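You operate a simulated robot arm through the tools that you are given. There is no shell and no other tool.

Carry out the task below with a simulated robot arm. There is one attempt and no reset: what you move stays moved.

Task
Share out the thick markers on the clear end of the green work bench. At the end: the pink thick marker from the clear end of the green work bench is in the small yellow box; the red glue stick from the clear end of the green work bench stands on top of the grey weight; the green thick marker from the clear end of the green work bench is on the yellow tray; the blue thick marker from the clear end of the green work bench is on top of the brown bulb box on the clear end of the green work bench; whatever was shut is shut again. Leave all else as you found it, and nothing knocked over.

Only the result counts: the job must be done as asked and must still hold three seconds after the hand-in. Knocking over, shifting, dropping, spilling or breaking anything else fails it.

Robot
A 7-joint arm with a two-finger parallel gripper, fixed in place. Base frame: the origin is at the foot of the arm, x ahead of it, y to its left, z up; the work surface is at about z = 0. Readings come in mm, rad, newtons and seconds.
With the tool pointing down near the work surface it reaches from about 220 to 580 mm from the base axis. Its first joint turns from -1.152 to 1.152 rad. Payload 2.5 kg.
The TCP is the grasp point between the finger pads, 23 mm short of the fingertips. In the tool frame z runs along the fingers and y along their closing line. The gripper opens to 94 mm. The fingers are 38 mm wide and 10 mm thick; the gripper's body (54 by 96 mm) begins 39 mm behind the TCP.
Orientation is that of the tool frame in the base frame, as a unit quaternion [w, x, y, z]. With the fingers straight down and closing along the base's y, the tool's x points along the base's -x, its y along +y and its z along -z.

Tools
- The arm moves only by the tool arm_command. Its argument "commands" is one flat list of numbers, 7 for each row, row after row: the gripper command, from -1 (shut) to 1 (fully open), values between in proportion, then the shift along the tool's x, y, z in mm, then the turn, a rotation vector about the tool's x, y, z in rad. In form: [fingers, x, y, z, wx, wy, wz, fingers, x, y, z, wx, wy, wz, ...]. A call has 1 to 20 rows; each row shifts and turns the commanded pose from where the row before left it, along the tool's axes as they then stand. Rows are played at 5 a second. More than 50 mm and 0.15 rad between two rows, or a gripper value outside its range, and nothing of the call is played. Where a pose cannot be reached the arm comes as near as it can. A force on the tool above 40 N (or 10 N above the force at the start of the call, whichever is more), or a blocked arm, ends the call early, and 0.2 s more pass. The fingers move at their own pace (about 108 mm/s each) and stop on an object; they squeeze with about 43 N. The grip force told is the motor's: it shows also when the fingers shut on nothing. Time passes only in rows, and 0.2 s behind the last, so rows that do not move let the fingers close. The reply holds the time, the measured pose of the TCP, the force on the tool along the base axes, the opening and the grip force, in the units named above and with some noise, with the torque about the TCP (base axes, N m) and any sound that the robot's microphone picked up.
- Cameras (640 x 400 px; columns grow to the right, rows downward): "scene" is fixed at [107, -401.6, 541.3]; the picture's right is [0.90, -0.43, 0.00], its down [-0.26, -0.54, -0.80] and it looks along [0.34, 0.72, -0.60] (base axes); focal length 278 px, centre (320, 200). "wrist" rides on the gripper at [86, 16, -74] in the tool frame; the picture's right is [-0.18, 0.98, 0.00], its down [-0.58, -0.11, -0.81] and it looks along [-0.79, -0.15, 0.59] (tool axes); focal length 243 px, centre (320, 200). There is no depth. A picture from a camera that has moved, and an enlarged one, comes with that camera's place and axes in the base frame and with its lens.
- snapshot(camera): a new picture of that camera. No time passes.
- close_up(camera, box): a new picture of the part [left, top, right, bottom] of that camera's present view, enlarged. No time passes.
- close_job(): hands the job in; it is judged then, once.

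Places have to be worked out from the pictures, the camera data and where the tool is seen. Open the gripper and draw the arm clear of the work before you hand the job in, unless the task says otherwise.

The tools are called as name(argument=value, ...) on one line, values as JSON. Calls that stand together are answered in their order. arm_command: Moves the arm, as the interface text tells. Its arguments: {"type":"object","properties":{"commands":{"type":"array","items":{"type":"number"}}},"required":["commands"]} The other tools are called the same way: snapshot (camera) takes a picture; close_up (camera, box) takes an enlarged picture of a part of a camera's view; close_job () hands the job in.

At the start:

```text
time: 0.0
position: [411.4, 93.6, 359.0]
tool_rot: [0.0, 0.0, 1.0, 0.0]
ft_force: [0.7, -0.7, -0.1]
ft_torque: [-0.02, 0.01, 0.02]
finger_gap: 94.0
grip_force: 0.0
```

scene: 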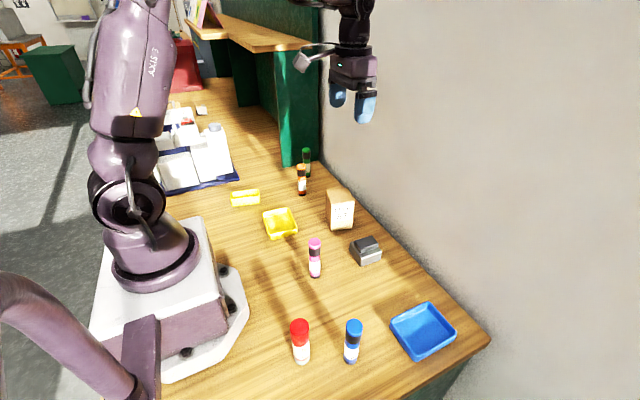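
wrist: 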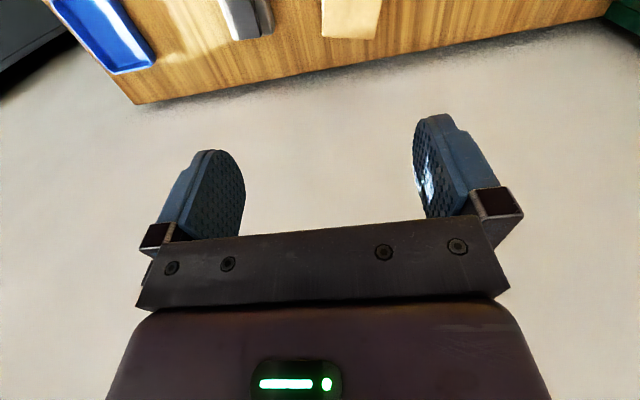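

The scene shows several upright markers, two yellow containers, a grey weight, a bulb box and a blue tray. I'll enlarge parts of the scene view to identify them.

close_up(camera="scene", box=[220, 140, 400, 280])

close_up(camera="scene", box=[260, 230, 480, 400])

close_up(camera="scene", box=[140, 80, 340, 220])

```text
2.86 times, centred on (310, 210) of scene
camera zoom: at [107.0, -401.6, 541.3], right [0.9, -0.43, 0.0], down [-0.26, -0.54, -0.8], along [0.34, 0.72, -0.6], focal length 794 px, centre (349, 171)
```

zoom: 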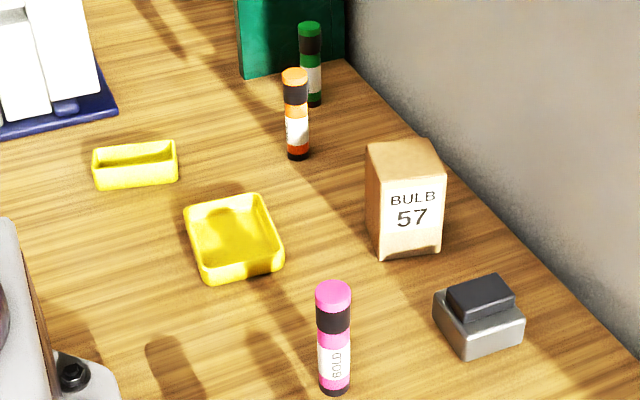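

```text
2.35 times, centred on (370, 315) of scene
camera zoom: at [107.0, -401.6, 541.3], right [0.9, -0.43, 0.0], down [-0.26, -0.54, -0.8], along [0.34, 0.72, -0.6], focal length 654 px, centre (202, -71)
```

zoom: 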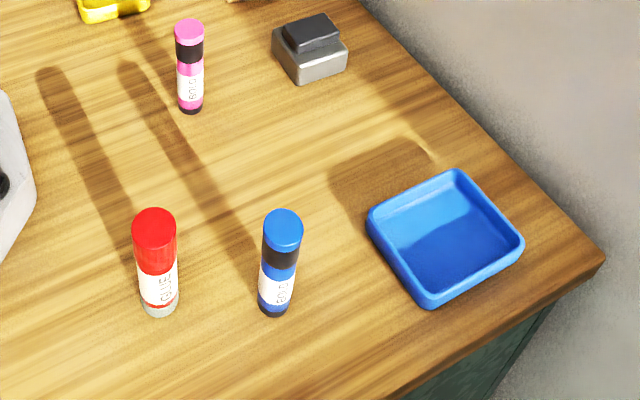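

```text
2.86 times, centred on (240, 150) of scene
camera zoom: at [107.0, -401.6, 541.3], right [0.9, -0.43, 0.0], down [-0.26, -0.54, -0.8], along [0.34, 0.72, -0.6], focal length 794 px, centre (549, 343)
```

zoom: 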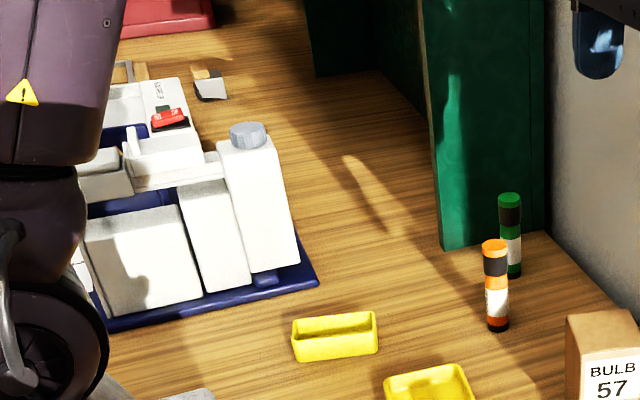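

The objects are identified: the large yellow dish looks like the tray and the narrow one the small box. I'll zoom in further to get precise positions.

close_up(camera="scene", box=[340, 225, 390, 275])

close_up(camera="scene", box=[310, 180, 370, 240])

close_up(camera="scene", box=[220, 180, 310, 250])

close_up(camera="scene", box=[275, 140, 335, 200])

close_up(camera="scene", box=[280, 300, 380, 370])

close_up(camera="scene", box=[140, 0, 340, 130])

```text
8.00 times, centred on (365, 250) of scene
camera zoom: at [107.0, -401.6, 541.3], right [0.9, -0.43, 0.0], down [-0.26, -0.54, -0.8], along [0.34, 0.72, -0.6], focal length 2222 px, centre (-40, -200)
```

zoom: 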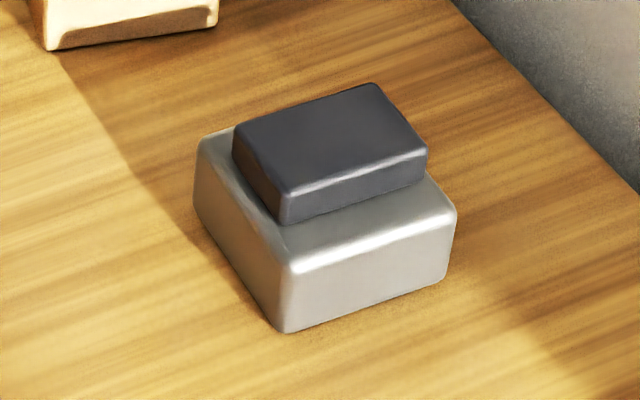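

```text
6.67 times, centred on (340, 210) of scene
camera zoom: at [107.0, -401.6, 541.3], right [0.9, -0.43, 0.0], down [-0.26, -0.54, -0.8], along [0.34, 0.72, -0.6], focal length 1852 px, centre (187, 133)
```

zoom: 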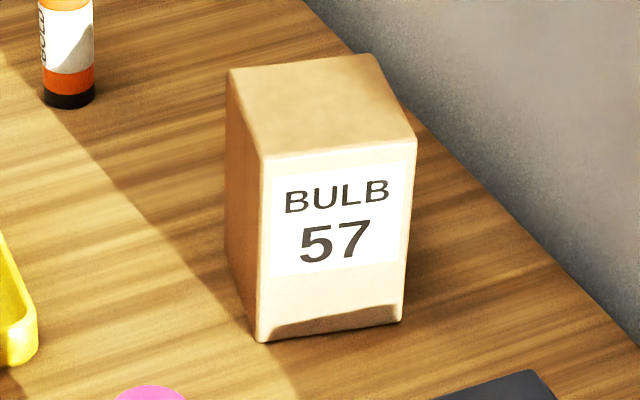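

```text
5.71 times, centred on (265, 215) of scene
camera zoom: at [107.0, -401.6, 541.3], right [0.9, -0.43, 0.0], down [-0.26, -0.54, -0.8], along [0.34, 0.72, -0.6], focal length 1587 px, centre (634, 114)
```

zoom: 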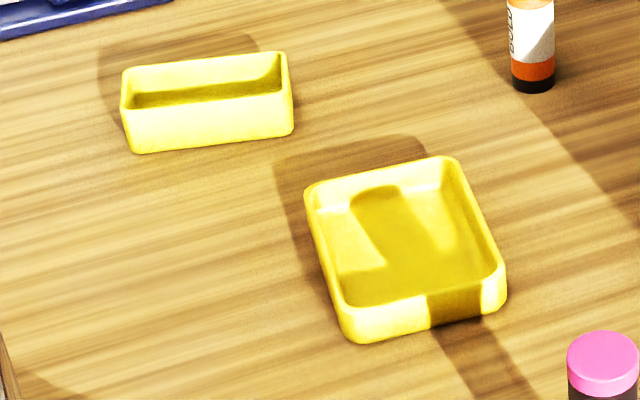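

```text
6.67 times, centred on (305, 170) of scene
camera zoom: at [107.0, -401.6, 541.3], right [0.9, -0.43, 0.0], down [-0.26, -0.54, -0.8], along [0.34, 0.72, -0.6], focal length 1852 px, centre (420, 400)
```

zoom: 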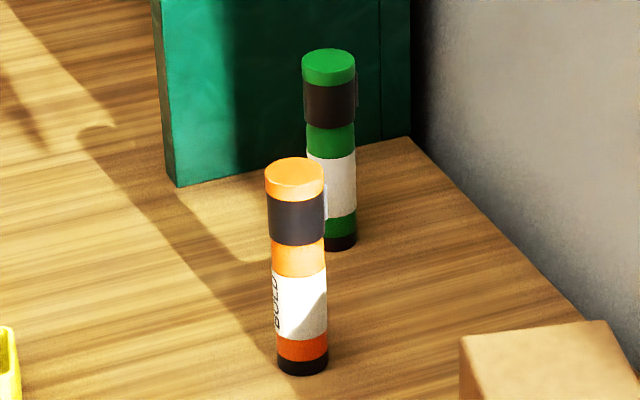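

```text
5.71 times, centred on (330, 335) of scene
camera zoom: at [107.0, -401.6, 541.3], right [0.9, -0.43, 0.0], down [-0.26, -0.54, -0.8], along [0.34, 0.72, -0.6], focal length 1587 px, centre (263, -571)
```

zoom: 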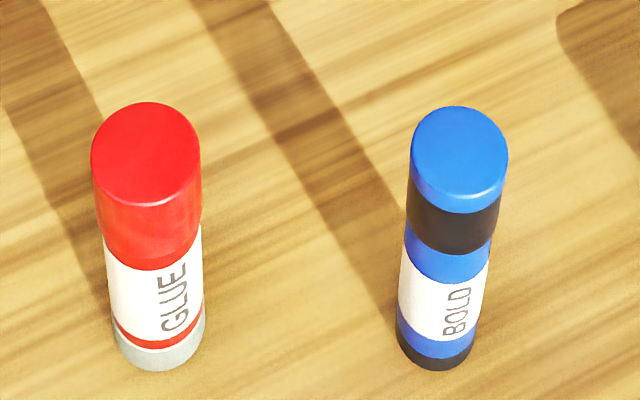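

```text
3.08 times, centred on (240, 65) of scene
camera zoom: at [107.0, -401.6, 541.3], right [0.9, -0.43, 0.0], down [-0.26, -0.54, -0.8], along [0.34, 0.72, -0.6], focal length 855 px, centre (566, 615)
```

zoom: 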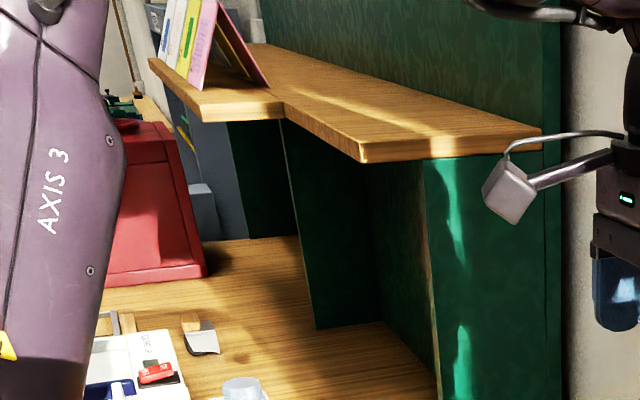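

Estimated positions (mm): pink (279,-12), glue (178,-174), blue (258,-214), green (438,404), orange (378,304), all about 106–110 tall. Weight knob top is near (421,-10,44), bulb box top near (418,127,98), tray near (260,188), small box near (200,343). I'll move above the pink marker and check with the wrist camera.

arm_command(commands=[1, 22, -17.7, 21.5, 0, 0, 0, 1, 22, -17.7, 21.5, 0, 0, 0, 1, 22, -17.7, 21.5, 0, 0, 0, 1, 22, -17.7, 21.5, 0, 0, 0, 1, 22, -17.7, 21.5, 0, 0, 0, 1, 22, -17.7, 21.5, 0, 0, 0, 1, 0, 0, 0, 0, 0, 0])

snapshot(camera="wrist")

snapshot(camera="scene")

```text
time: 1.6
position: [277.4, -11.0, 229.9]
tool_rot: [-0.001, 0.0, 1.0, 0.0]
ft_force: [-0.5, -0.1, 0.7]
ft_torque: [0.04, -0.01, 0.0]
finger_gap: 93.8
grip_force: 0.1
```

```text
taken
camera wrist: at [192.4, 6.2, 303.7], right [0.18, 0.98, 0.0], down [0.58, -0.11, 0.81], along [0.79, -0.15, -0.59], focal length 243 px, centre (320, 200)
```

wrist: 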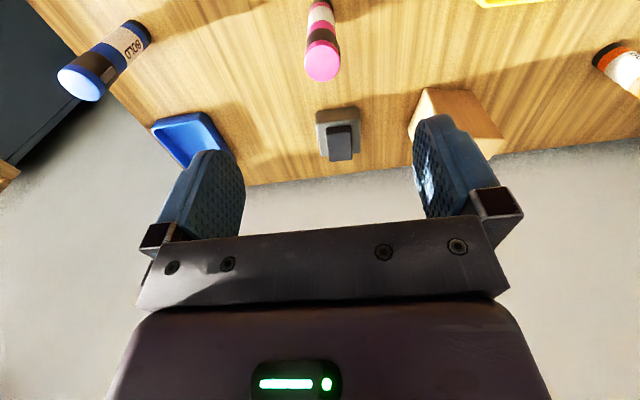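

```text
taken
```

scene: 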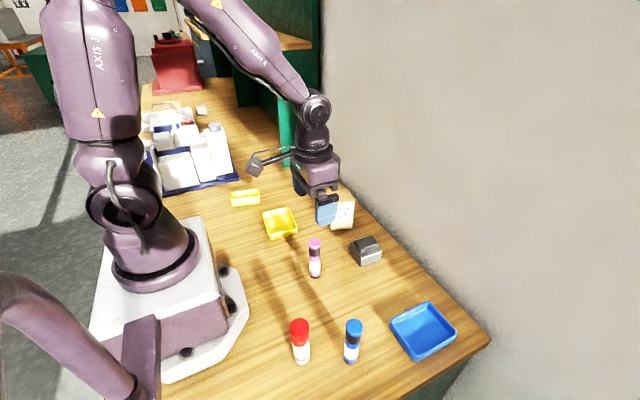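

The wrist view shows the pink cap almost under the TCP. I'll enlarge it to refine the position, and also refine the weight and bulb box.

close_up(camera="wrist", box=[280, 0, 360, 90])

close_up(camera="wrist", box=[300, 90, 380, 180])

```text
4.44 times, centred on (320, 45) of wrist
camera zoom: at [192.4, 6.2, 303.7], right [0.18, 0.98, 0.0], down [0.58, -0.11, 0.81], along [0.79, -0.15, -0.59], focal length 1078 px, centre (320, 889)
```

zoom: 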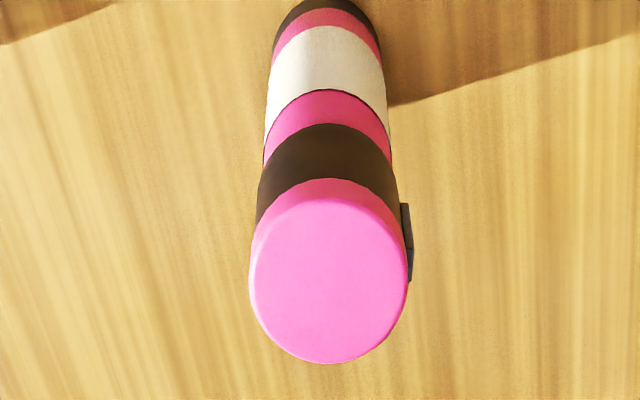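

```text
4.44 times, centred on (340, 135) of wrist
camera zoom: at [192.4, 6.2, 303.7], right [0.18, 0.98, 0.0], down [0.58, -0.11, 0.81], along [0.79, -0.15, -0.59], focal length 1078 px, centre (231, 489)
```

zoom: 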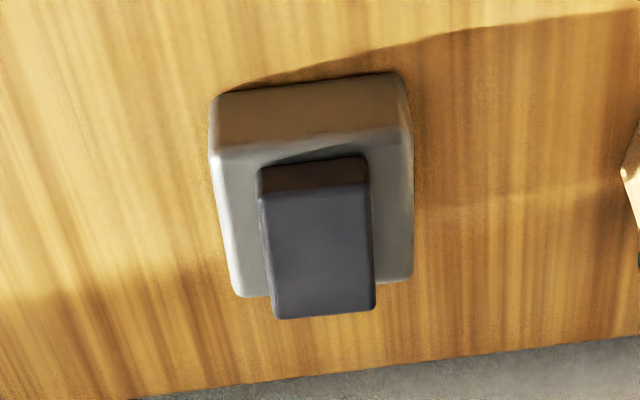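

The pink marker has a pocket clip on its +y side, so I'll turn the gripper 90° so that it closes along x, clear of the clip. This also gives a second viewpoint for the wrist camera.

arm_command(commands=[1, 0, 0, 0, 0, 0, -0.1428, 1, 0, 0, 0, 0, 0, -0.1428, 1, 0, 0, 0, 0, 0, -0.1428, 1, 0, 0, 0, 0, 0, -0.1428, 1, 0, 0, 0, 0, 0, -0.1428, 1, 0, 0, 0, 0, 0, -0.1428, 1, 0, 0, 0, 0, 0, -0.1428, 1, 0, 0, 0, 0, 0, -0.1428, 1, 0, 0, 0, 0, 0, -0.1428, 1, 0, 0, 0, 0, 0, -0.1428, 1, 0, 0, 0, 0, 0, -0.1428, 1, 0, 0, 0, 0, 0, 0])

snapshot(camera="wrist")

close_up(camera="wrist", box=[280, 0, 360, 90])

```text
time: 4.2
position: [279.2, -11.5, 228.9]
tool_rot: [-0.001, 0.707, -0.707, 0.0]
ft_force: [0.5, 0.6, -0.3]
ft_torque: [0.01, 0.01, 0.0]
finger_gap: 93.8
grip_force: 0.2
```

```text
taken
camera wrist: at [263.1, -96.5, 304.2], right [-0.98, 0.18, 0.0], down [0.11, 0.58, 0.81], along [0.15, 0.79, -0.59], focal length 243 px, centre (320, 200)
```

wrist: 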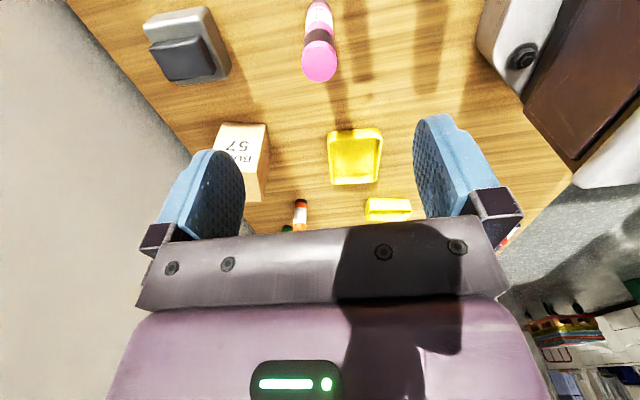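

```text
4.44 times, centred on (320, 45) of wrist
camera zoom: at [263.1, -96.5, 304.2], right [-0.98, 0.18, 0.0], down [0.11, 0.58, 0.81], along [0.15, 0.79, -0.59], focal length 1078 px, centre (320, 889)
```

zoom: 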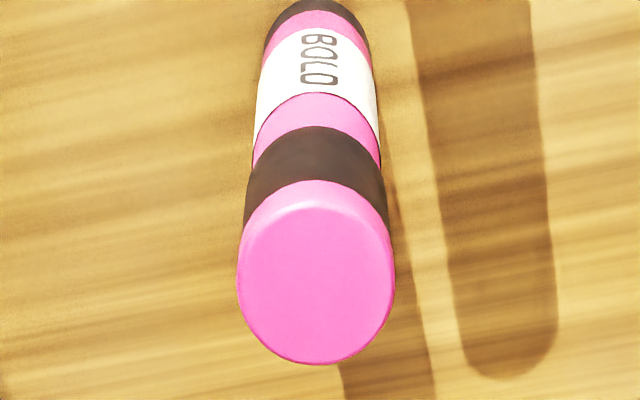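

Both wrist views agree: the pink marker's axis is about (+1,+1) mm from the TCP. I'll lower to just above the cap and verify before straddling it.

arm_command(commands=[1, -1.3, -1, 24, 0, 0, 0, 1, 0, 0, 24, 0, 0, 0, 1, 0, 0, 24, 0, 0, 0, 1, 0, 0, 20, 0, 0, 0, 1, 0, 0, 0, 0, 0, 0])

snapshot(camera="wrist")

close_up(camera="scene", box=[260, 180, 380, 290])

```text
time: 5.4
position: [279.8, -11.6, 136.3]
tool_rot: [0.001, -0.707, 0.707, 0.0]
ft_force: [0.0, -0.2, -0.3]
ft_torque: [-0.01, -0.01, 0.01]
finger_gap: 94.0
grip_force: 0.1
```

```text
taken
camera wrist: at [264.1, -95.8, 211.5], right [-0.98, 0.18, 0.0], down [0.11, 0.58, 0.81], along [0.15, 0.79, -0.59], focal length 243 px, centre (320, 200)
```

wrist: 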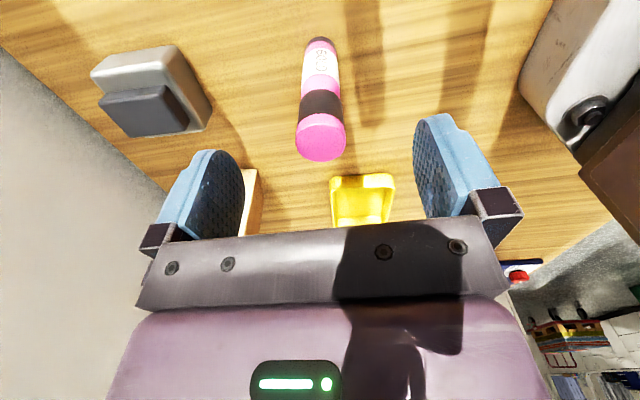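

```text
3.64 times, centred on (320, 235) of scene
camera zoom: at [107.0, -401.6, 541.3], right [0.9, -0.43, 0.0], down [-0.26, -0.54, -0.8], along [0.34, 0.72, -0.6], focal length 1010 px, centre (320, 73)
```

zoom: 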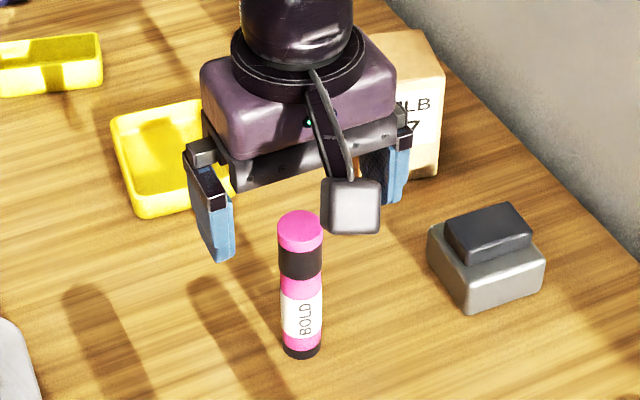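

The cap is nearly centred between the fingers. I'll zoom in to measure the remaining offset.

close_up(camera="wrist", box=[270, 90, 370, 180])

```text
4.44 times, centred on (320, 135) of wrist
camera zoom: at [264.1, -95.8, 211.5], right [-0.98, 0.18, 0.0], down [0.11, 0.58, 0.81], along [0.15, 0.79, -0.59], focal length 1078 px, centre (320, 489)
```

zoom: 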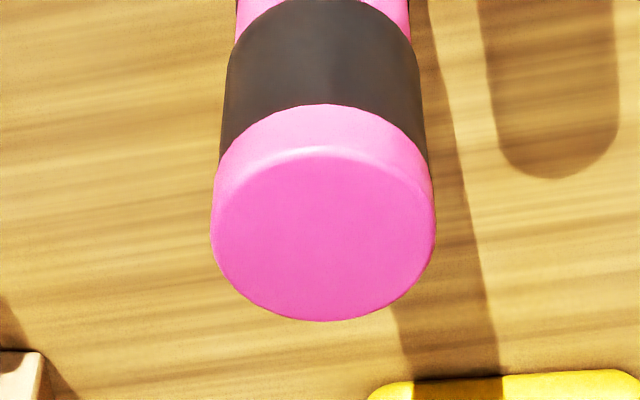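

Aligned to within about 0.5 mm. I'll lower to z≈82 and close on the cap.

arm_command(commands=[1, 0, 0.5, 20, 0, 0, 0, 1, 0, 0, 20, 0, 0, 0, 1, 0, 0, 16, 0, 0, 0, 1, 0, 0, 0, 0, 0, 0, 0.2, 0, 0, 0, 0, 0, 0, -1, 0, 0, 0, 0, 0, 0, -1, 0, 0, 0, 0, 0, 0, -1, 0, 0, 0, 0, 0, 0, -1, 0, 0, 0, 0, 0, 0])

close_up(camera="scene", box=[260, 180, 380, 290])

```text
time: 7.4
position: [280.2, -9.7, 81.2]
tool_rot: [0.001, 0.707, -0.707, 0.0]
ft_force: [-0.4, 0.2, -0.8]
ft_torque: [-0.01, 0.0, 0.0]
finger_gap: 25.2
grip_force: 42.3
```

```text
3.64 times, centred on (320, 235) of scene
camera zoom: at [107.0, -401.6, 541.3], right [0.9, -0.43, 0.0], down [-0.26, -0.54, -0.8], along [0.34, 0.72, -0.6], focal length 1010 px, centre (320, 73)
```

zoom: 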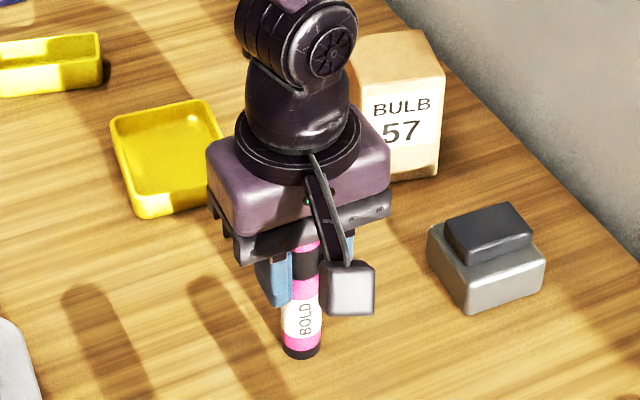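

The pink marker is gripped at a 25.2 mm gap. I'll lift it to z≈230 and move toward the small yellow box, stopping short to measure the box with the wrist camera.

arm_command(commands=[-1, 0, 0, -15, 0, 0, 0, -1, 0, 0, -33, 0, 0, 0, -1, 0, 0, -35, 0, 0, 0, -1, 0, 0, -35, 0, 0, 0, -1, 0, 0, -30, 0, 0, 0, -1, -33.3, 6.67, 0, 0, 0, 0, -1, -43.3, 6.67, 0, 0, 0, 0, -1, -43.3, 6.67, 0, 0, 0, 0, -1, -43.3, 6.67, 0, 0, 0, 0, -1, -43.3, 6.67, 0, 0, 0, 0, -1, -43.3, 6.67, 0, 0, 0, 0, -1, -10, 0, 0, 0, 0, 0, -1, 0, 0, 0, 0, 0, 0, -1, 0, 0, 0, 0, 0, 0])

snapshot(camera="wrist")

snapshot(camera="scene")

```text
time: 10.4
position: [238.9, 249.7, 229.9]
tool_rot: [-0.001, -0.707, 0.707, 0.0]
ft_force: [0.2, -0.3, -0.8]
ft_torque: [0.01, 0.01, -0.01]
finger_gap: 25.4
grip_force: 43.6
```

```text
taken
camera wrist: at [223.7, 164.6, 304.0], right [-0.98, 0.18, 0.0], down [0.11, 0.58, 0.81], along [0.15, 0.79, -0.59], focal length 243 px, centre (320, 200)
```

wrist: 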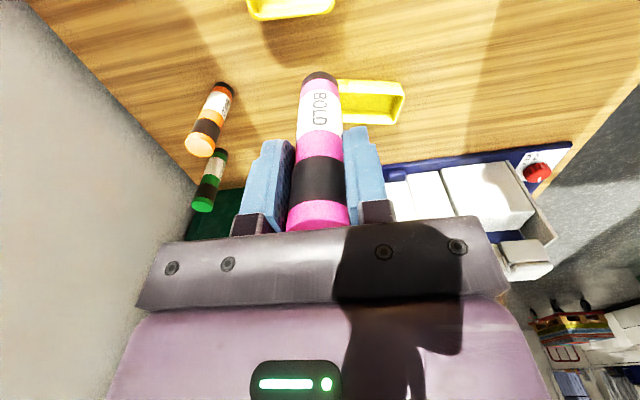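

```text
taken
```

scene: 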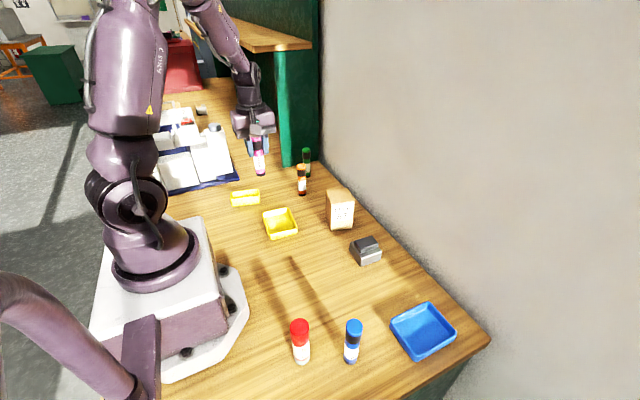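

The box is partly hidden behind the held marker. I'll zoom in on it and on the orange/green markers.

close_up(camera="wrist", box=[320, 60, 420, 140])

close_up(camera="wrist", box=[170, 70, 260, 220])

```text
5.00 times, centred on (370, 100) of wrist
camera zoom: at [223.7, 164.6, 304.0], right [-0.98, 0.18, 0.0], down [0.11, 0.58, 0.81], along [0.15, 0.79, -0.59], focal length 1213 px, centre (70, 700)
```

zoom: 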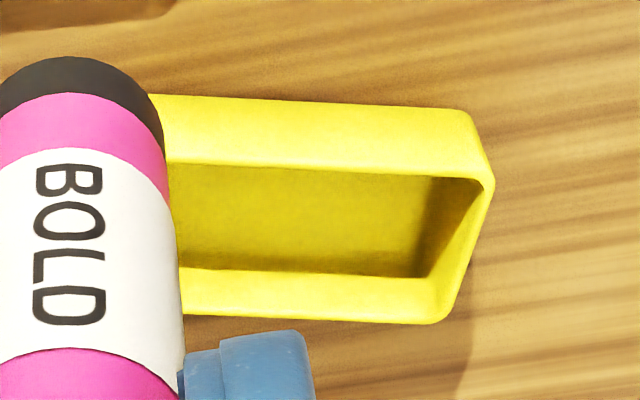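

```text
2.67 times, centred on (215, 145) of wrist
camera zoom: at [223.7, 164.6, 304.0], right [-0.98, 0.18, 0.0], down [0.11, 0.58, 0.81], along [0.15, 0.79, -0.59], focal length 647 px, centre (600, 347)
```

zoom: 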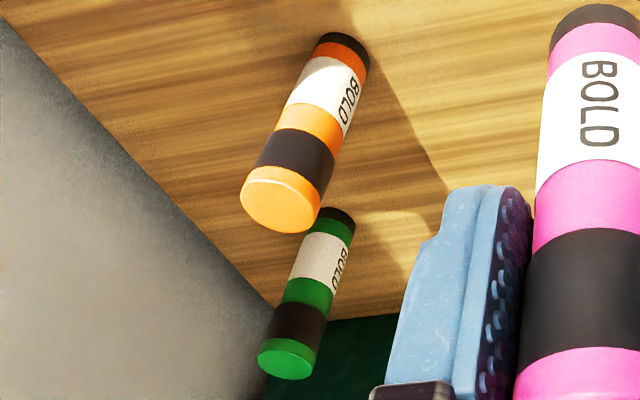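

The held marker hides half of the box. I'll turn the tool back 90°, so the camera looks almost along the box's long axis, and move over the box at a safe height to measure it.

arm_command(commands=[-1, 0, 0, 0, 0, 0, 0.1428, -1, 0, 0, 0, 0, 0, 0.1428, -1, 0, 0, 0, 0, 0, 0.1428, -1, 0, 0, 0, 0, 0, 0.1428, -1, 0, 0, 0, 0, 0, 0.1428, -1, 0, 0, 0, 0, 0, 0.1428, -1, 0, 0, 0, 0, 0, 0.1428, -1, 0, 0, 0, 0, 0, 0.1428, -1, 0, 0, 0, 0, 0, 0.1428, -1, 0, 0, 0, 0, 0, 0.1428, -1, 0, 0, 0, 0, 0, 0.1428, -1, 9.75, 24.75, 7.5, 0, 0, 0, -1, 9.75, 24.75, 7.5, 0, 0, 0, -1, 9.75, 24.75, 7.5, 0, 0, 0, -1, 9.75, 24.75, 7.5, 0, 0, 0, -1, 0, 0, 0, 0, 0, 0, -1, 0, 0, 0, 0, 0, 0])

snapshot(camera="wrist")

close_up(camera="wrist", box=[260, 0, 380, 80])

snapshot(camera="scene")

```text
time: 14.0
position: [200.5, 347.6, 200.5]
tool_rot: [0.0, 0.0, 1.0, 0.0]
ft_force: [0.3, -0.1, -0.3]
ft_torque: [0.0, 0.02, -0.01]
finger_gap: 25.2
grip_force: 42.9
```

```text
taken
camera wrist: at [114.3, 366.3, 273.8], right [0.18, 0.98, 0.0], down [0.58, -0.11, 0.81], along [0.79, -0.15, -0.59], focal length 243 px, centre (320, 200)
```

wrist: 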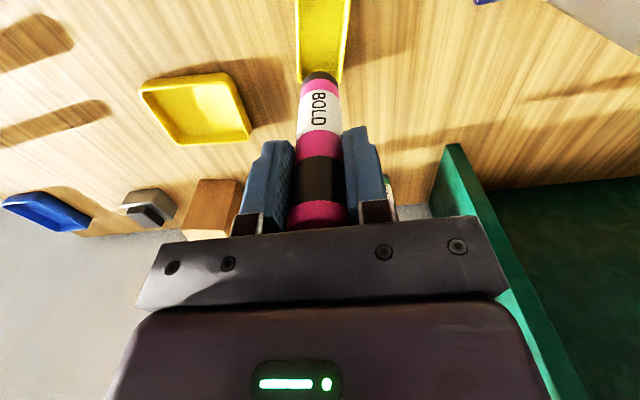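

```text
5.00 times, centred on (320, 40) of wrist
camera zoom: at [114.3, 366.3, 273.8], right [0.18, 0.98, 0.0], down [0.58, -0.11, 0.81], along [0.79, -0.15, -0.59], focal length 1213 px, centre (320, 1000)
```

zoom: 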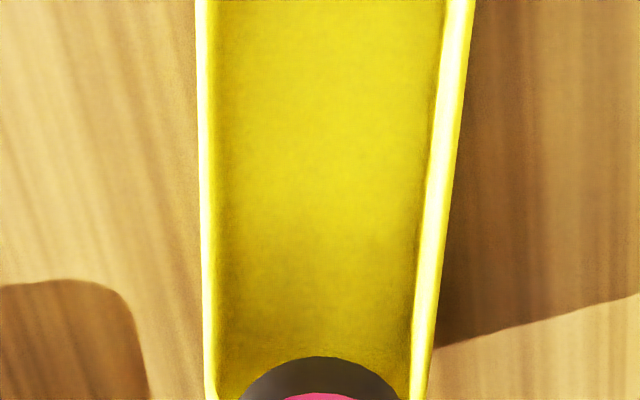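

```text
taken
```

scene: 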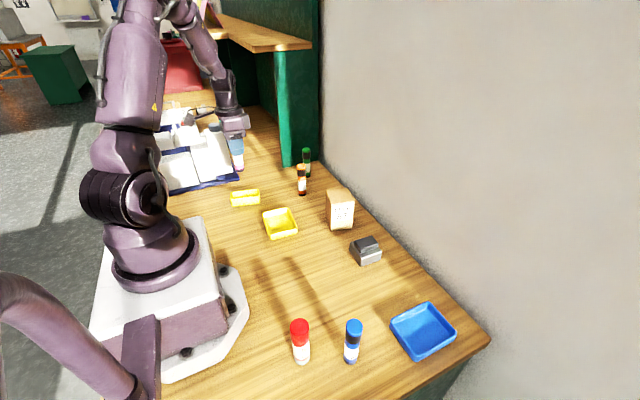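

The camera now looks along the box: inner width is about 38 mm and the marker is roughly 1.6 mm off the centre line. I'll correct that and lower until the marker's bottom is just above the rim, then check.

arm_command(commands=[-1, 0, 1.6, 25, 0, 0, 0, -1, 0, 0, 25, 0, 0, 0, -1, 0, 0, 25, 0, 0, 0, -1, 0, 0, 0, 0, 0, 0, -1, 0, 0, 0, 0, 0, 0])

close_up(camera="wrist", box=[240, 0, 400, 120])

close_up(camera="scene", box=[200, 120, 300, 220])

```text
time: 15.2
position: [200.2, 349.0, 123.7]
tool_rot: [0.0, 0.0, 1.0, -0.001]
ft_force: [-0.1, 0.0, 0.3]
ft_torque: [0.01, 0.0, -0.02]
finger_gap: 25.0
grip_force: 43.0
```

```text
3.33 times, centred on (320, 60) of wrist
camera zoom: at [113.3, 368.1, 198.8], right [0.18, 0.98, 0.0], down [0.58, -0.11, 0.81], along [0.79, -0.15, -0.59], focal length 809 px, centre (320, 667)
```

zoom: 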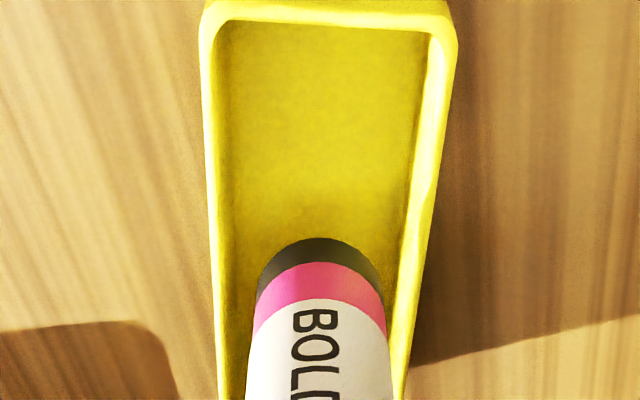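

```text
4.00 times, centred on (250, 170) of scene
camera zoom: at [107.0, -401.6, 541.3], right [0.9, -0.43, 0.0], down [-0.26, -0.54, -0.8], along [0.34, 0.72, -0.6], focal length 1111 px, centre (600, 320)
```

zoom: 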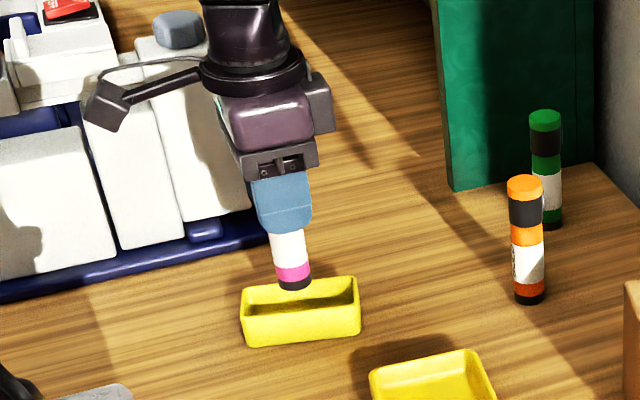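

The marker is centred over the box interior with clear margins. I'll lower it inside toward the floor.

arm_command(commands=[-1, 0, 0, 19, 0, 0, 0, -1, 0, 0, 17, 0, 0, 0, -1, 0, 0, 1.5, 0, 0, 0, -1, 0, 0, 0, 0, 0, 0])

close_up(camera="scene", box=[220, 140, 290, 210])

```text
time: 16.2
position: [199.8, 350.6, 85.8]
tool_rot: [0.0, 0.0, 1.0, 0.0]
ft_force: [0.8, 0.2, 0.1]
ft_torque: [0.01, 0.0, -0.01]
finger_gap: 25.0
grip_force: 43.2
```

```text
5.71 times, centred on (255, 175) of scene
camera zoom: at [107.0, -401.6, 541.3], right [0.9, -0.43, 0.0], down [-0.26, -0.54, -0.8], along [0.34, 0.72, -0.6], focal length 1587 px, centre (691, 343)
```

zoom: 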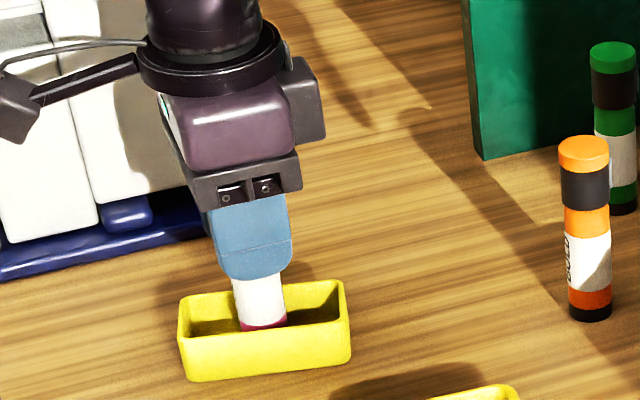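

The marker's bottom is inside the box with no contact force yet. I'll step down about 1 mm at a time and watch the force.

arm_command(commands=[-1, 0, 0, 1, 0, 0, 0, -1, 0, 0, 0.5, 0, 0, 0, -1, 0, 0, 0, 0, 0, 0])

arm_command(commands=[-1, 0, 0, 0.8, 0, 0, 0, -1, 0, 0, 0, 0, 0, 0])

arm_command(commands=[-1, 0, 0, 0.7, 0, 0, 0, -1, 0, 0, 0, 0, 0, 0])

```text
time: 17.0
position: [199.7, 350.0, 85.1]
tool_rot: [0.0, 0.001, 1.0, -0.001]
ft_force: [0.6, -0.2, -0.3]
ft_torque: [0.02, -0.04, -0.01]
finger_gap: 25.1
grip_force: 43.2
```

```text
time: 17.6
position: [200.8, 349.7, 85.0]
tool_rot: [0.0, 0.0, 1.0, 0.0]
ft_force: [0.4, 0.5, 1.0]
ft_torque: [-0.05, 0.01, 0.0]
finger_gap: 25.2
grip_force: 42.8
```

```text
time: 18.2
position: [200.9, 351.0, 84.6]
tool_rot: [0.0, 0.0, 1.0, 0.002]
ft_force: [-0.9, -0.9, 8.7]
ft_torque: [-0.08, 0.03, 0.01]
finger_gap: 25.3
grip_force: 43.5
```

Contact with the box floor (8.7 N). I'll release the marker and rise straight up.

arm_command(commands=[-0.4, 0, 0, 0, 0, 0, 0, 0.0, 0, 0, 0, 0, 0, 0, 0.2, 0, 0, 0, 0, 0, 0, 0.2, 0, 0, 0, 0, 0, 0, 0.2, 0, 0, -15, 0, 0, 0, 0.2, 0, 0, -30, 0, 0, 0, 0.2, 0, 0, -35, 0, 0, 0, 1, 0, 0, -40, 0, 0, 0, 1, 0, 0, -25.5, 0, 0, 0, 1, 0, 0, 0, 0, 0, 0])

snapshot(camera="wrist")

close_up(camera="scene", box=[200, 120, 340, 240])

```text
time: 20.4
position: [202.2, 351.1, 229.2]
tool_rot: [0.0, 0.0, 1.0, -0.001]
ft_force: [0.7, 0.6, 0.0]
ft_torque: [0.04, -0.02, 0.01]
finger_gap: 93.8
grip_force: 0.0
```

```text
taken
camera wrist: at [114.8, 368.0, 304.2], right [0.18, 0.98, 0.0], down [0.58, -0.11, 0.81], along [0.79, -0.15, -0.59], focal length 243 px, centre (320, 200)
```

wrist: 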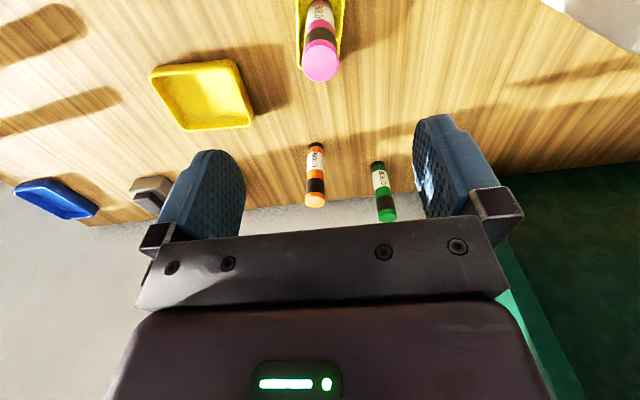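

```text
3.33 times, centred on (270, 180) of scene
camera zoom: at [107.0, -401.6, 541.3], right [0.9, -0.43, 0.0], down [-0.26, -0.54, -0.8], along [0.34, 0.72, -0.6], focal length 926 px, centre (487, 267)
```

zoom: 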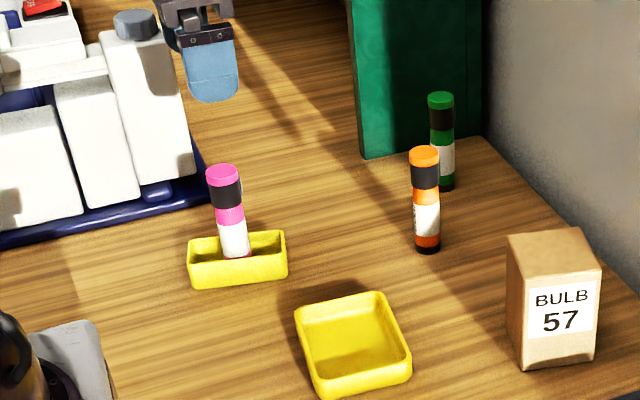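

The pink marker stands in the small box. Next I'll examine the green marker (and orange beside it) from this vantage.

close_up(camera="wrist", box=[290, 130, 410, 230])

close_up(camera="scene", box=[285, 140, 325, 200])

```text
4.00 times, centred on (350, 180) of wrist
camera zoom: at [114.8, 368.0, 304.2], right [0.18, 0.98, 0.0], down [0.58, -0.11, 0.81], along [0.79, -0.15, -0.59], focal length 970 px, centre (200, 280)
```

zoom: 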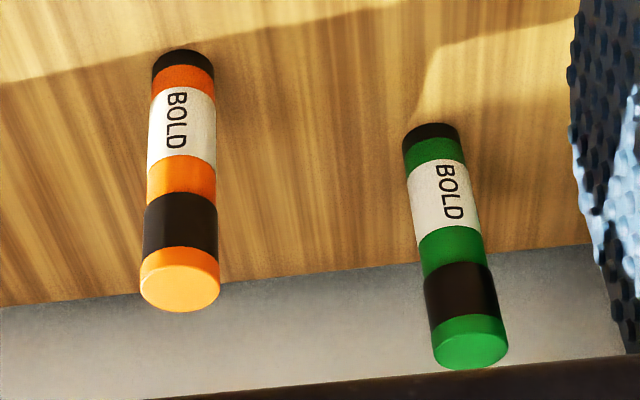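

```text
6.67 times, centred on (305, 170) of scene
camera zoom: at [107.0, -401.6, 541.3], right [0.9, -0.43, 0.0], down [-0.26, -0.54, -0.8], along [0.34, 0.72, -0.6], focal length 1852 px, centre (420, 400)
```

zoom: 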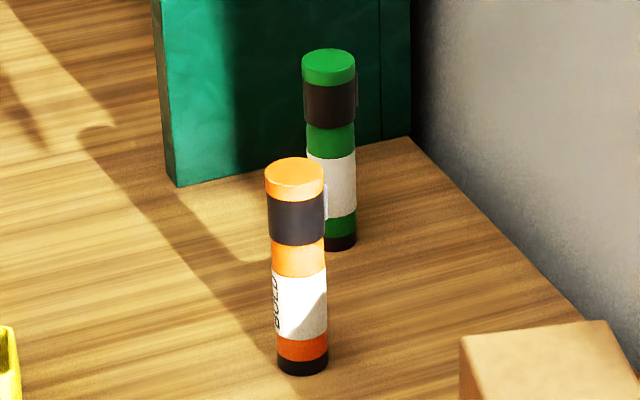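

Green's clip faces +x, so the current orientation (closing along y) suits it. I place green at about (438.5, 412.7) and orange at (380, 312). I'll move to a hover point above green at z≈215, checking reach and clearance from the shelf end.

arm_command(commands=[1, -35, 9, 0, 0, 0, 0, 1, -40, 11, 2, 0, 0, 0, 1, -40, 11, 2, 0, 0, 0, 1, -40, 11, 2, 0, 0, 0, 1, -40, 11, 2, 0, 0, 0, 1, 0, 0, 0, 0, 0, 0])

snapshot(camera="wrist")

snapshot(camera="scene")

```text
time: 21.8
position: [394.5, 403.5, 220.5]
tool_rot: [-0.001, 0.0, 1.0, -0.001]
ft_force: [0.2, 0.2, 0.2]
ft_torque: [-0.02, -0.04, -0.01]
finger_gap: 94.0
grip_force: 0.1
```

```text
taken
camera wrist: at [309.1, 420.8, 294.9], right [0.18, 0.98, 0.0], down [0.58, -0.11, 0.81], along [0.79, -0.15, -0.59], focal length 243 px, centre (320, 200)
```

wrist: 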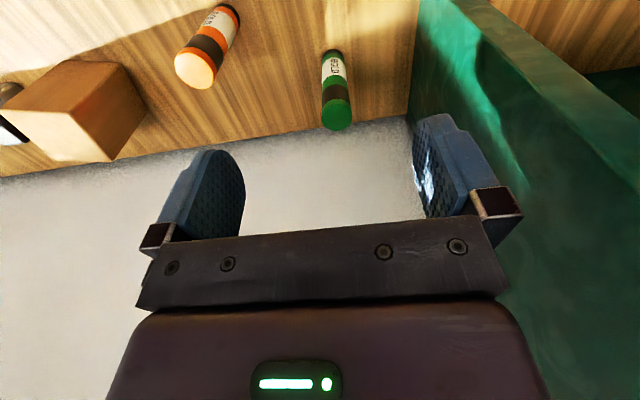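

```text
taken
```

scene: 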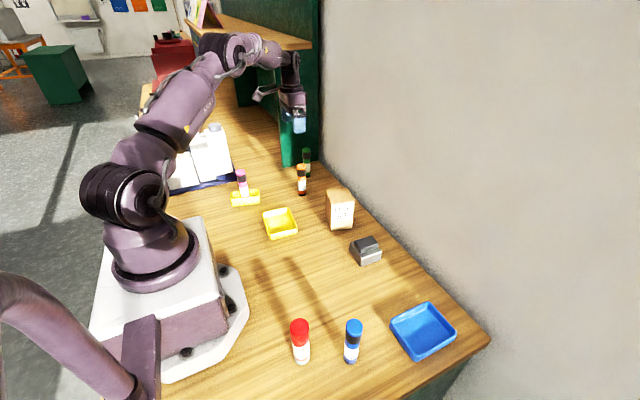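

Reach is fine so far and the panel's face is at about y=505. I'll zoom on the green cap to fix its position.

close_up(camera="wrist", box=[290, 40, 390, 140])

close_up(camera="scene", box=[180, 10, 340, 190])

```text
4.00 times, centred on (340, 90) of wrist
camera zoom: at [309.1, 420.8, 294.9], right [0.18, 0.98, 0.0], down [0.58, -0.11, 0.81], along [0.79, -0.15, -0.59], focal length 970 px, centre (240, 640)
```

zoom: 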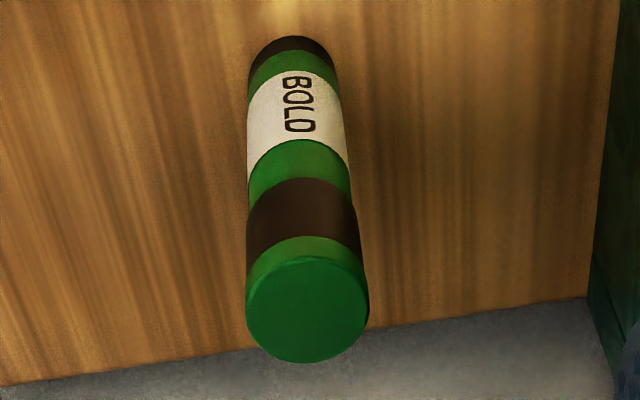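

```text
2.22 times, centred on (260, 100) of scene
camera zoom: at [107.0, -401.6, 541.3], right [0.9, -0.43, 0.0], down [-0.26, -0.54, -0.8], along [0.34, 0.72, -0.6], focal length 617 px, centre (453, 422)
```

zoom: 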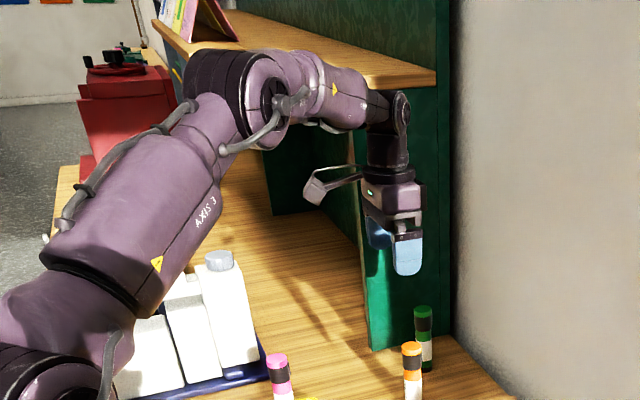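

Green is at about (441, 411). I'll move over it, down to z≈150 (fingertips ~20 mm above the cap), and verify.

arm_command(commands=[1, -20, 4, 12, 0, 0, 0, 1, -15, 3, 20, 0, 0, 0, 1, -10, 2, 20, 0, 0, 0, 1, 0, 0, 20, 0, 0, 0, 1, 0, 0, 0, 0, 0, 0])

snapshot(camera="wrist")

close_up(camera="wrist", box=[270, 70, 370, 170])

close_up(camera="scene", box=[220, 40, 380, 200])

```text
time: 23.0
position: [437.8, 411.4, 148.8]
tool_rot: [-0.001, 0.0, 1.0, 0.0]
ft_force: [0.2, 0.0, -0.1]
ft_torque: [0.04, 0.0, -0.01]
finger_gap: 94.0
grip_force: 0.1
out of reach, approached as far as the arm can: row 3
```

```text
taken
camera wrist: at [352.3, 428.0, 223.6], right [0.18, 0.98, 0.0], down [0.58, -0.11, 0.81], along [0.79, -0.15, -0.59], focal length 243 px, centre (320, 200)
```

wrist: 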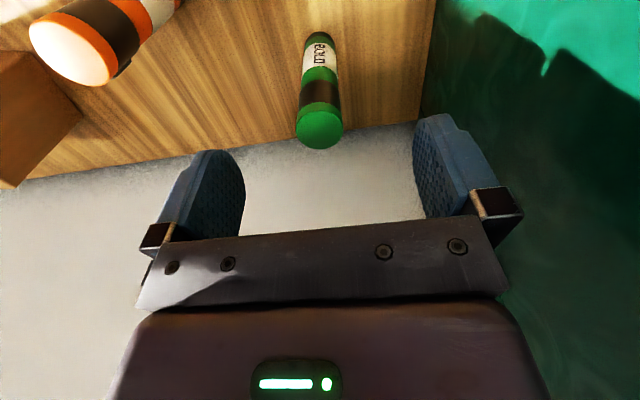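

```text
4.00 times, centred on (320, 120) of wrist
camera zoom: at [352.3, 428.0, 223.6], right [0.18, 0.98, 0.0], down [0.58, -0.11, 0.81], along [0.79, -0.15, -0.59], focal length 970 px, centre (320, 520)
```

zoom: 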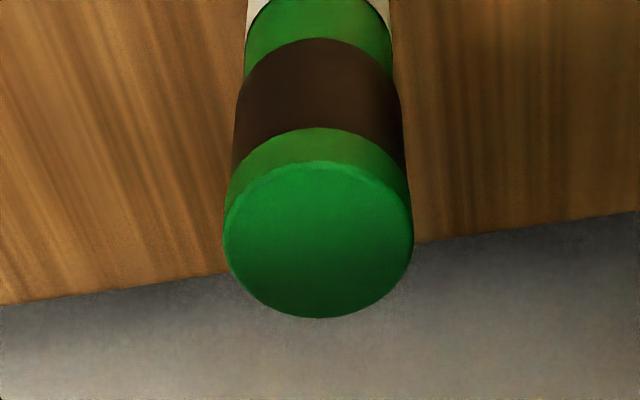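

```text
2.50 times, centred on (300, 120) of scene
camera zoom: at [107.0, -401.6, 541.3], right [0.9, -0.43, 0.0], down [-0.26, -0.54, -0.8], along [0.34, 0.72, -0.6], focal length 694 px, centre (370, 400)
```

zoom: 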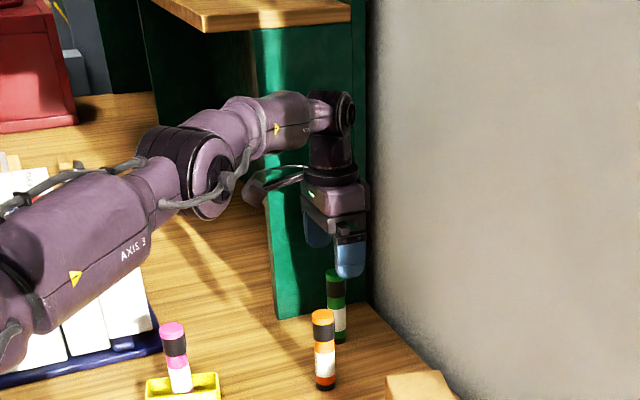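

The arm is at its reach limit there (marker ~2.4 mm further in x, -0.8 in y). I'll tilt the fingers outward by 0.2 rad about the closing axis; that pulls the wrist inward and still grips the upright marker squarely between parallel pads.

arm_command(commands=[1, 0, 0, 0, 0, -0.1, 0, 1, 0, 0, 0, 0, -0.1, 0, 1, 0, 0, 0, 0, 0, 0])

snapshot(camera="wrist")

close_up(camera="wrist", box=[270, 70, 370, 170])

```text
time: 23.8
position: [439.5, 410.5, 149.2]
tool_rot: [0.1, 0.0, 0.995, 0.0]
ft_force: [-1.0, 0.2, -0.2]
ft_torque: [-0.03, -0.03, -0.01]
finger_gap: 94.2
grip_force: 0.1
```

```text
taken
camera wrist: at [339.1, 428.1, 205.2], right [0.18, 0.98, 0.04], down [0.41, -0.11, 0.91], along [0.89, -0.15, -0.42], focal length 243 px, centre (320, 200)
```

wrist: 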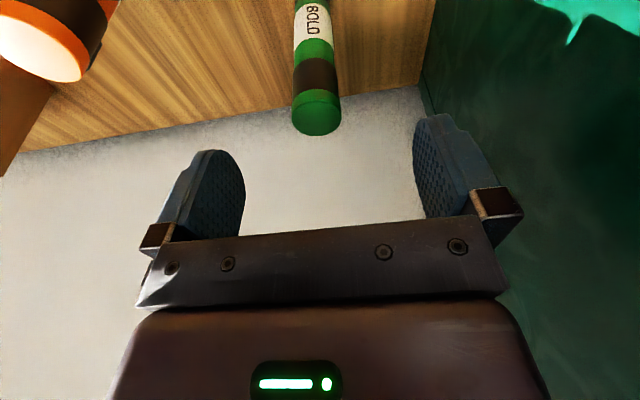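

```text
4.00 times, centred on (320, 120) of wrist
camera zoom: at [339.1, 428.1, 205.2], right [0.18, 0.98, 0.04], down [0.41, -0.11, 0.91], along [0.89, -0.15, -0.42], focal length 970 px, centre (320, 520)
```

zoom: 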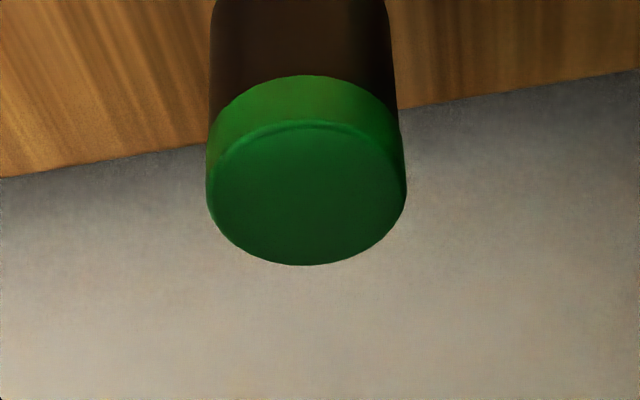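

With the tilt, the marker sits at TCP +(2.4,-0.6) mm. I'll correct and descend vertically about 65 mm.

arm_command(commands=[1, 2.64, -0.175, 16.05, 0, 0, 0, 1, 2.64, -0.175, 16.05, 0, 0, 0, 1, 2.64, -0.175, 16.05, 0, 0, 0, 1, 2.64, -0.175, 16.05, 0, 0, 0, 1, 0, 0, 0, 0, 0, 0])

snapshot(camera="wrist")

close_up(camera="scene", box=[260, 80, 360, 200])

```text
time: 25.0
position: [441.8, 409.6, 84.3]
tool_rot: [0.101, 0.0, 0.995, 0.0]
ft_force: [0.1, -0.6, 0.4]
ft_torque: [-0.01, -0.01, 0.02]
finger_gap: 94.0
grip_force: 0.0
```

```text
taken
camera wrist: at [341.5, 427.2, 139.6], right [0.18, 0.98, 0.04], down [0.41, -0.11, 0.91], along [0.89, -0.15, -0.42], focal length 243 px, centre (320, 200)
```

wrist: 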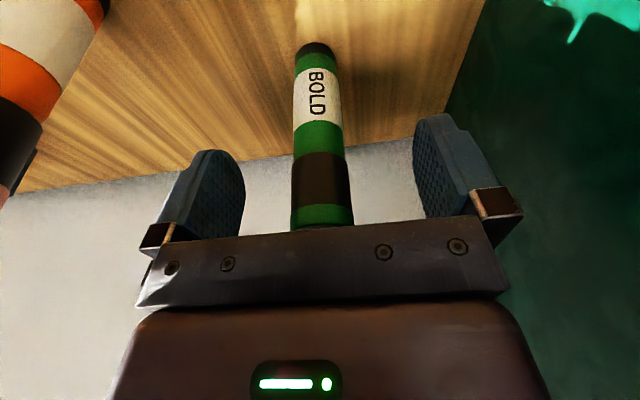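

```text
3.33 times, centred on (310, 140) of scene
camera zoom: at [107.0, -401.6, 541.3], right [0.9, -0.43, 0.0], down [-0.26, -0.54, -0.8], along [0.34, 0.72, -0.6], focal length 926 px, centre (353, 400)
```

zoom: 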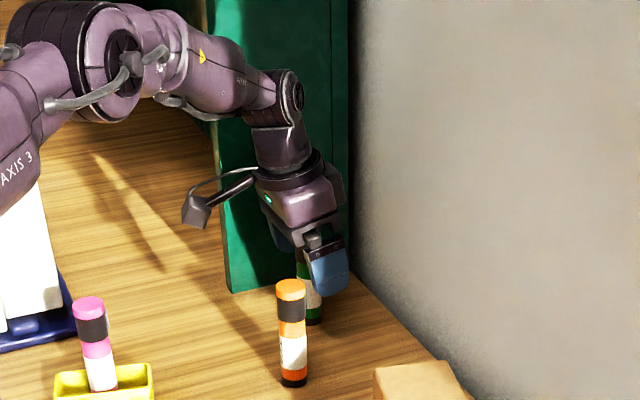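

The green marker is centred between the pads. Closing now.

arm_command(commands=[0.2, 0, 0, 0, 0, 0, 0, -0.2, 0, 0, 0, 0, 0, 0, -1, 0, 0, 0, 0, 0, 0, -1, 0, 0, 0, 0, 0, 0, -1, 0, 0, 0, 0, 0, 0])

snapshot(camera="wrist")

```text
time: 26.2
position: [440.8, 411.0, 84.1]
tool_rot: [0.1, 0.001, 0.995, 0.0]
ft_force: [0.3, 0.5, 0.1]
ft_torque: [0.01, -0.01, 0.04]
finger_gap: 25.7
grip_force: 42.8
```

```text
taken
camera wrist: at [341.4, 427.2, 139.9], right [0.18, 0.98, 0.04], down [0.41, -0.11, 0.91], along [0.89, -0.15, -0.42], focal length 243 px, centre (320, 200)
```

wrist: 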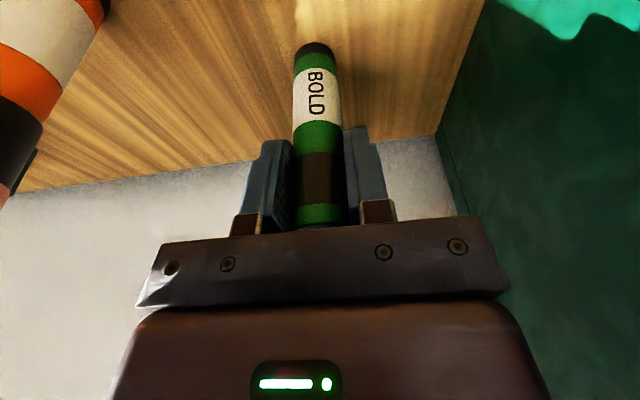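

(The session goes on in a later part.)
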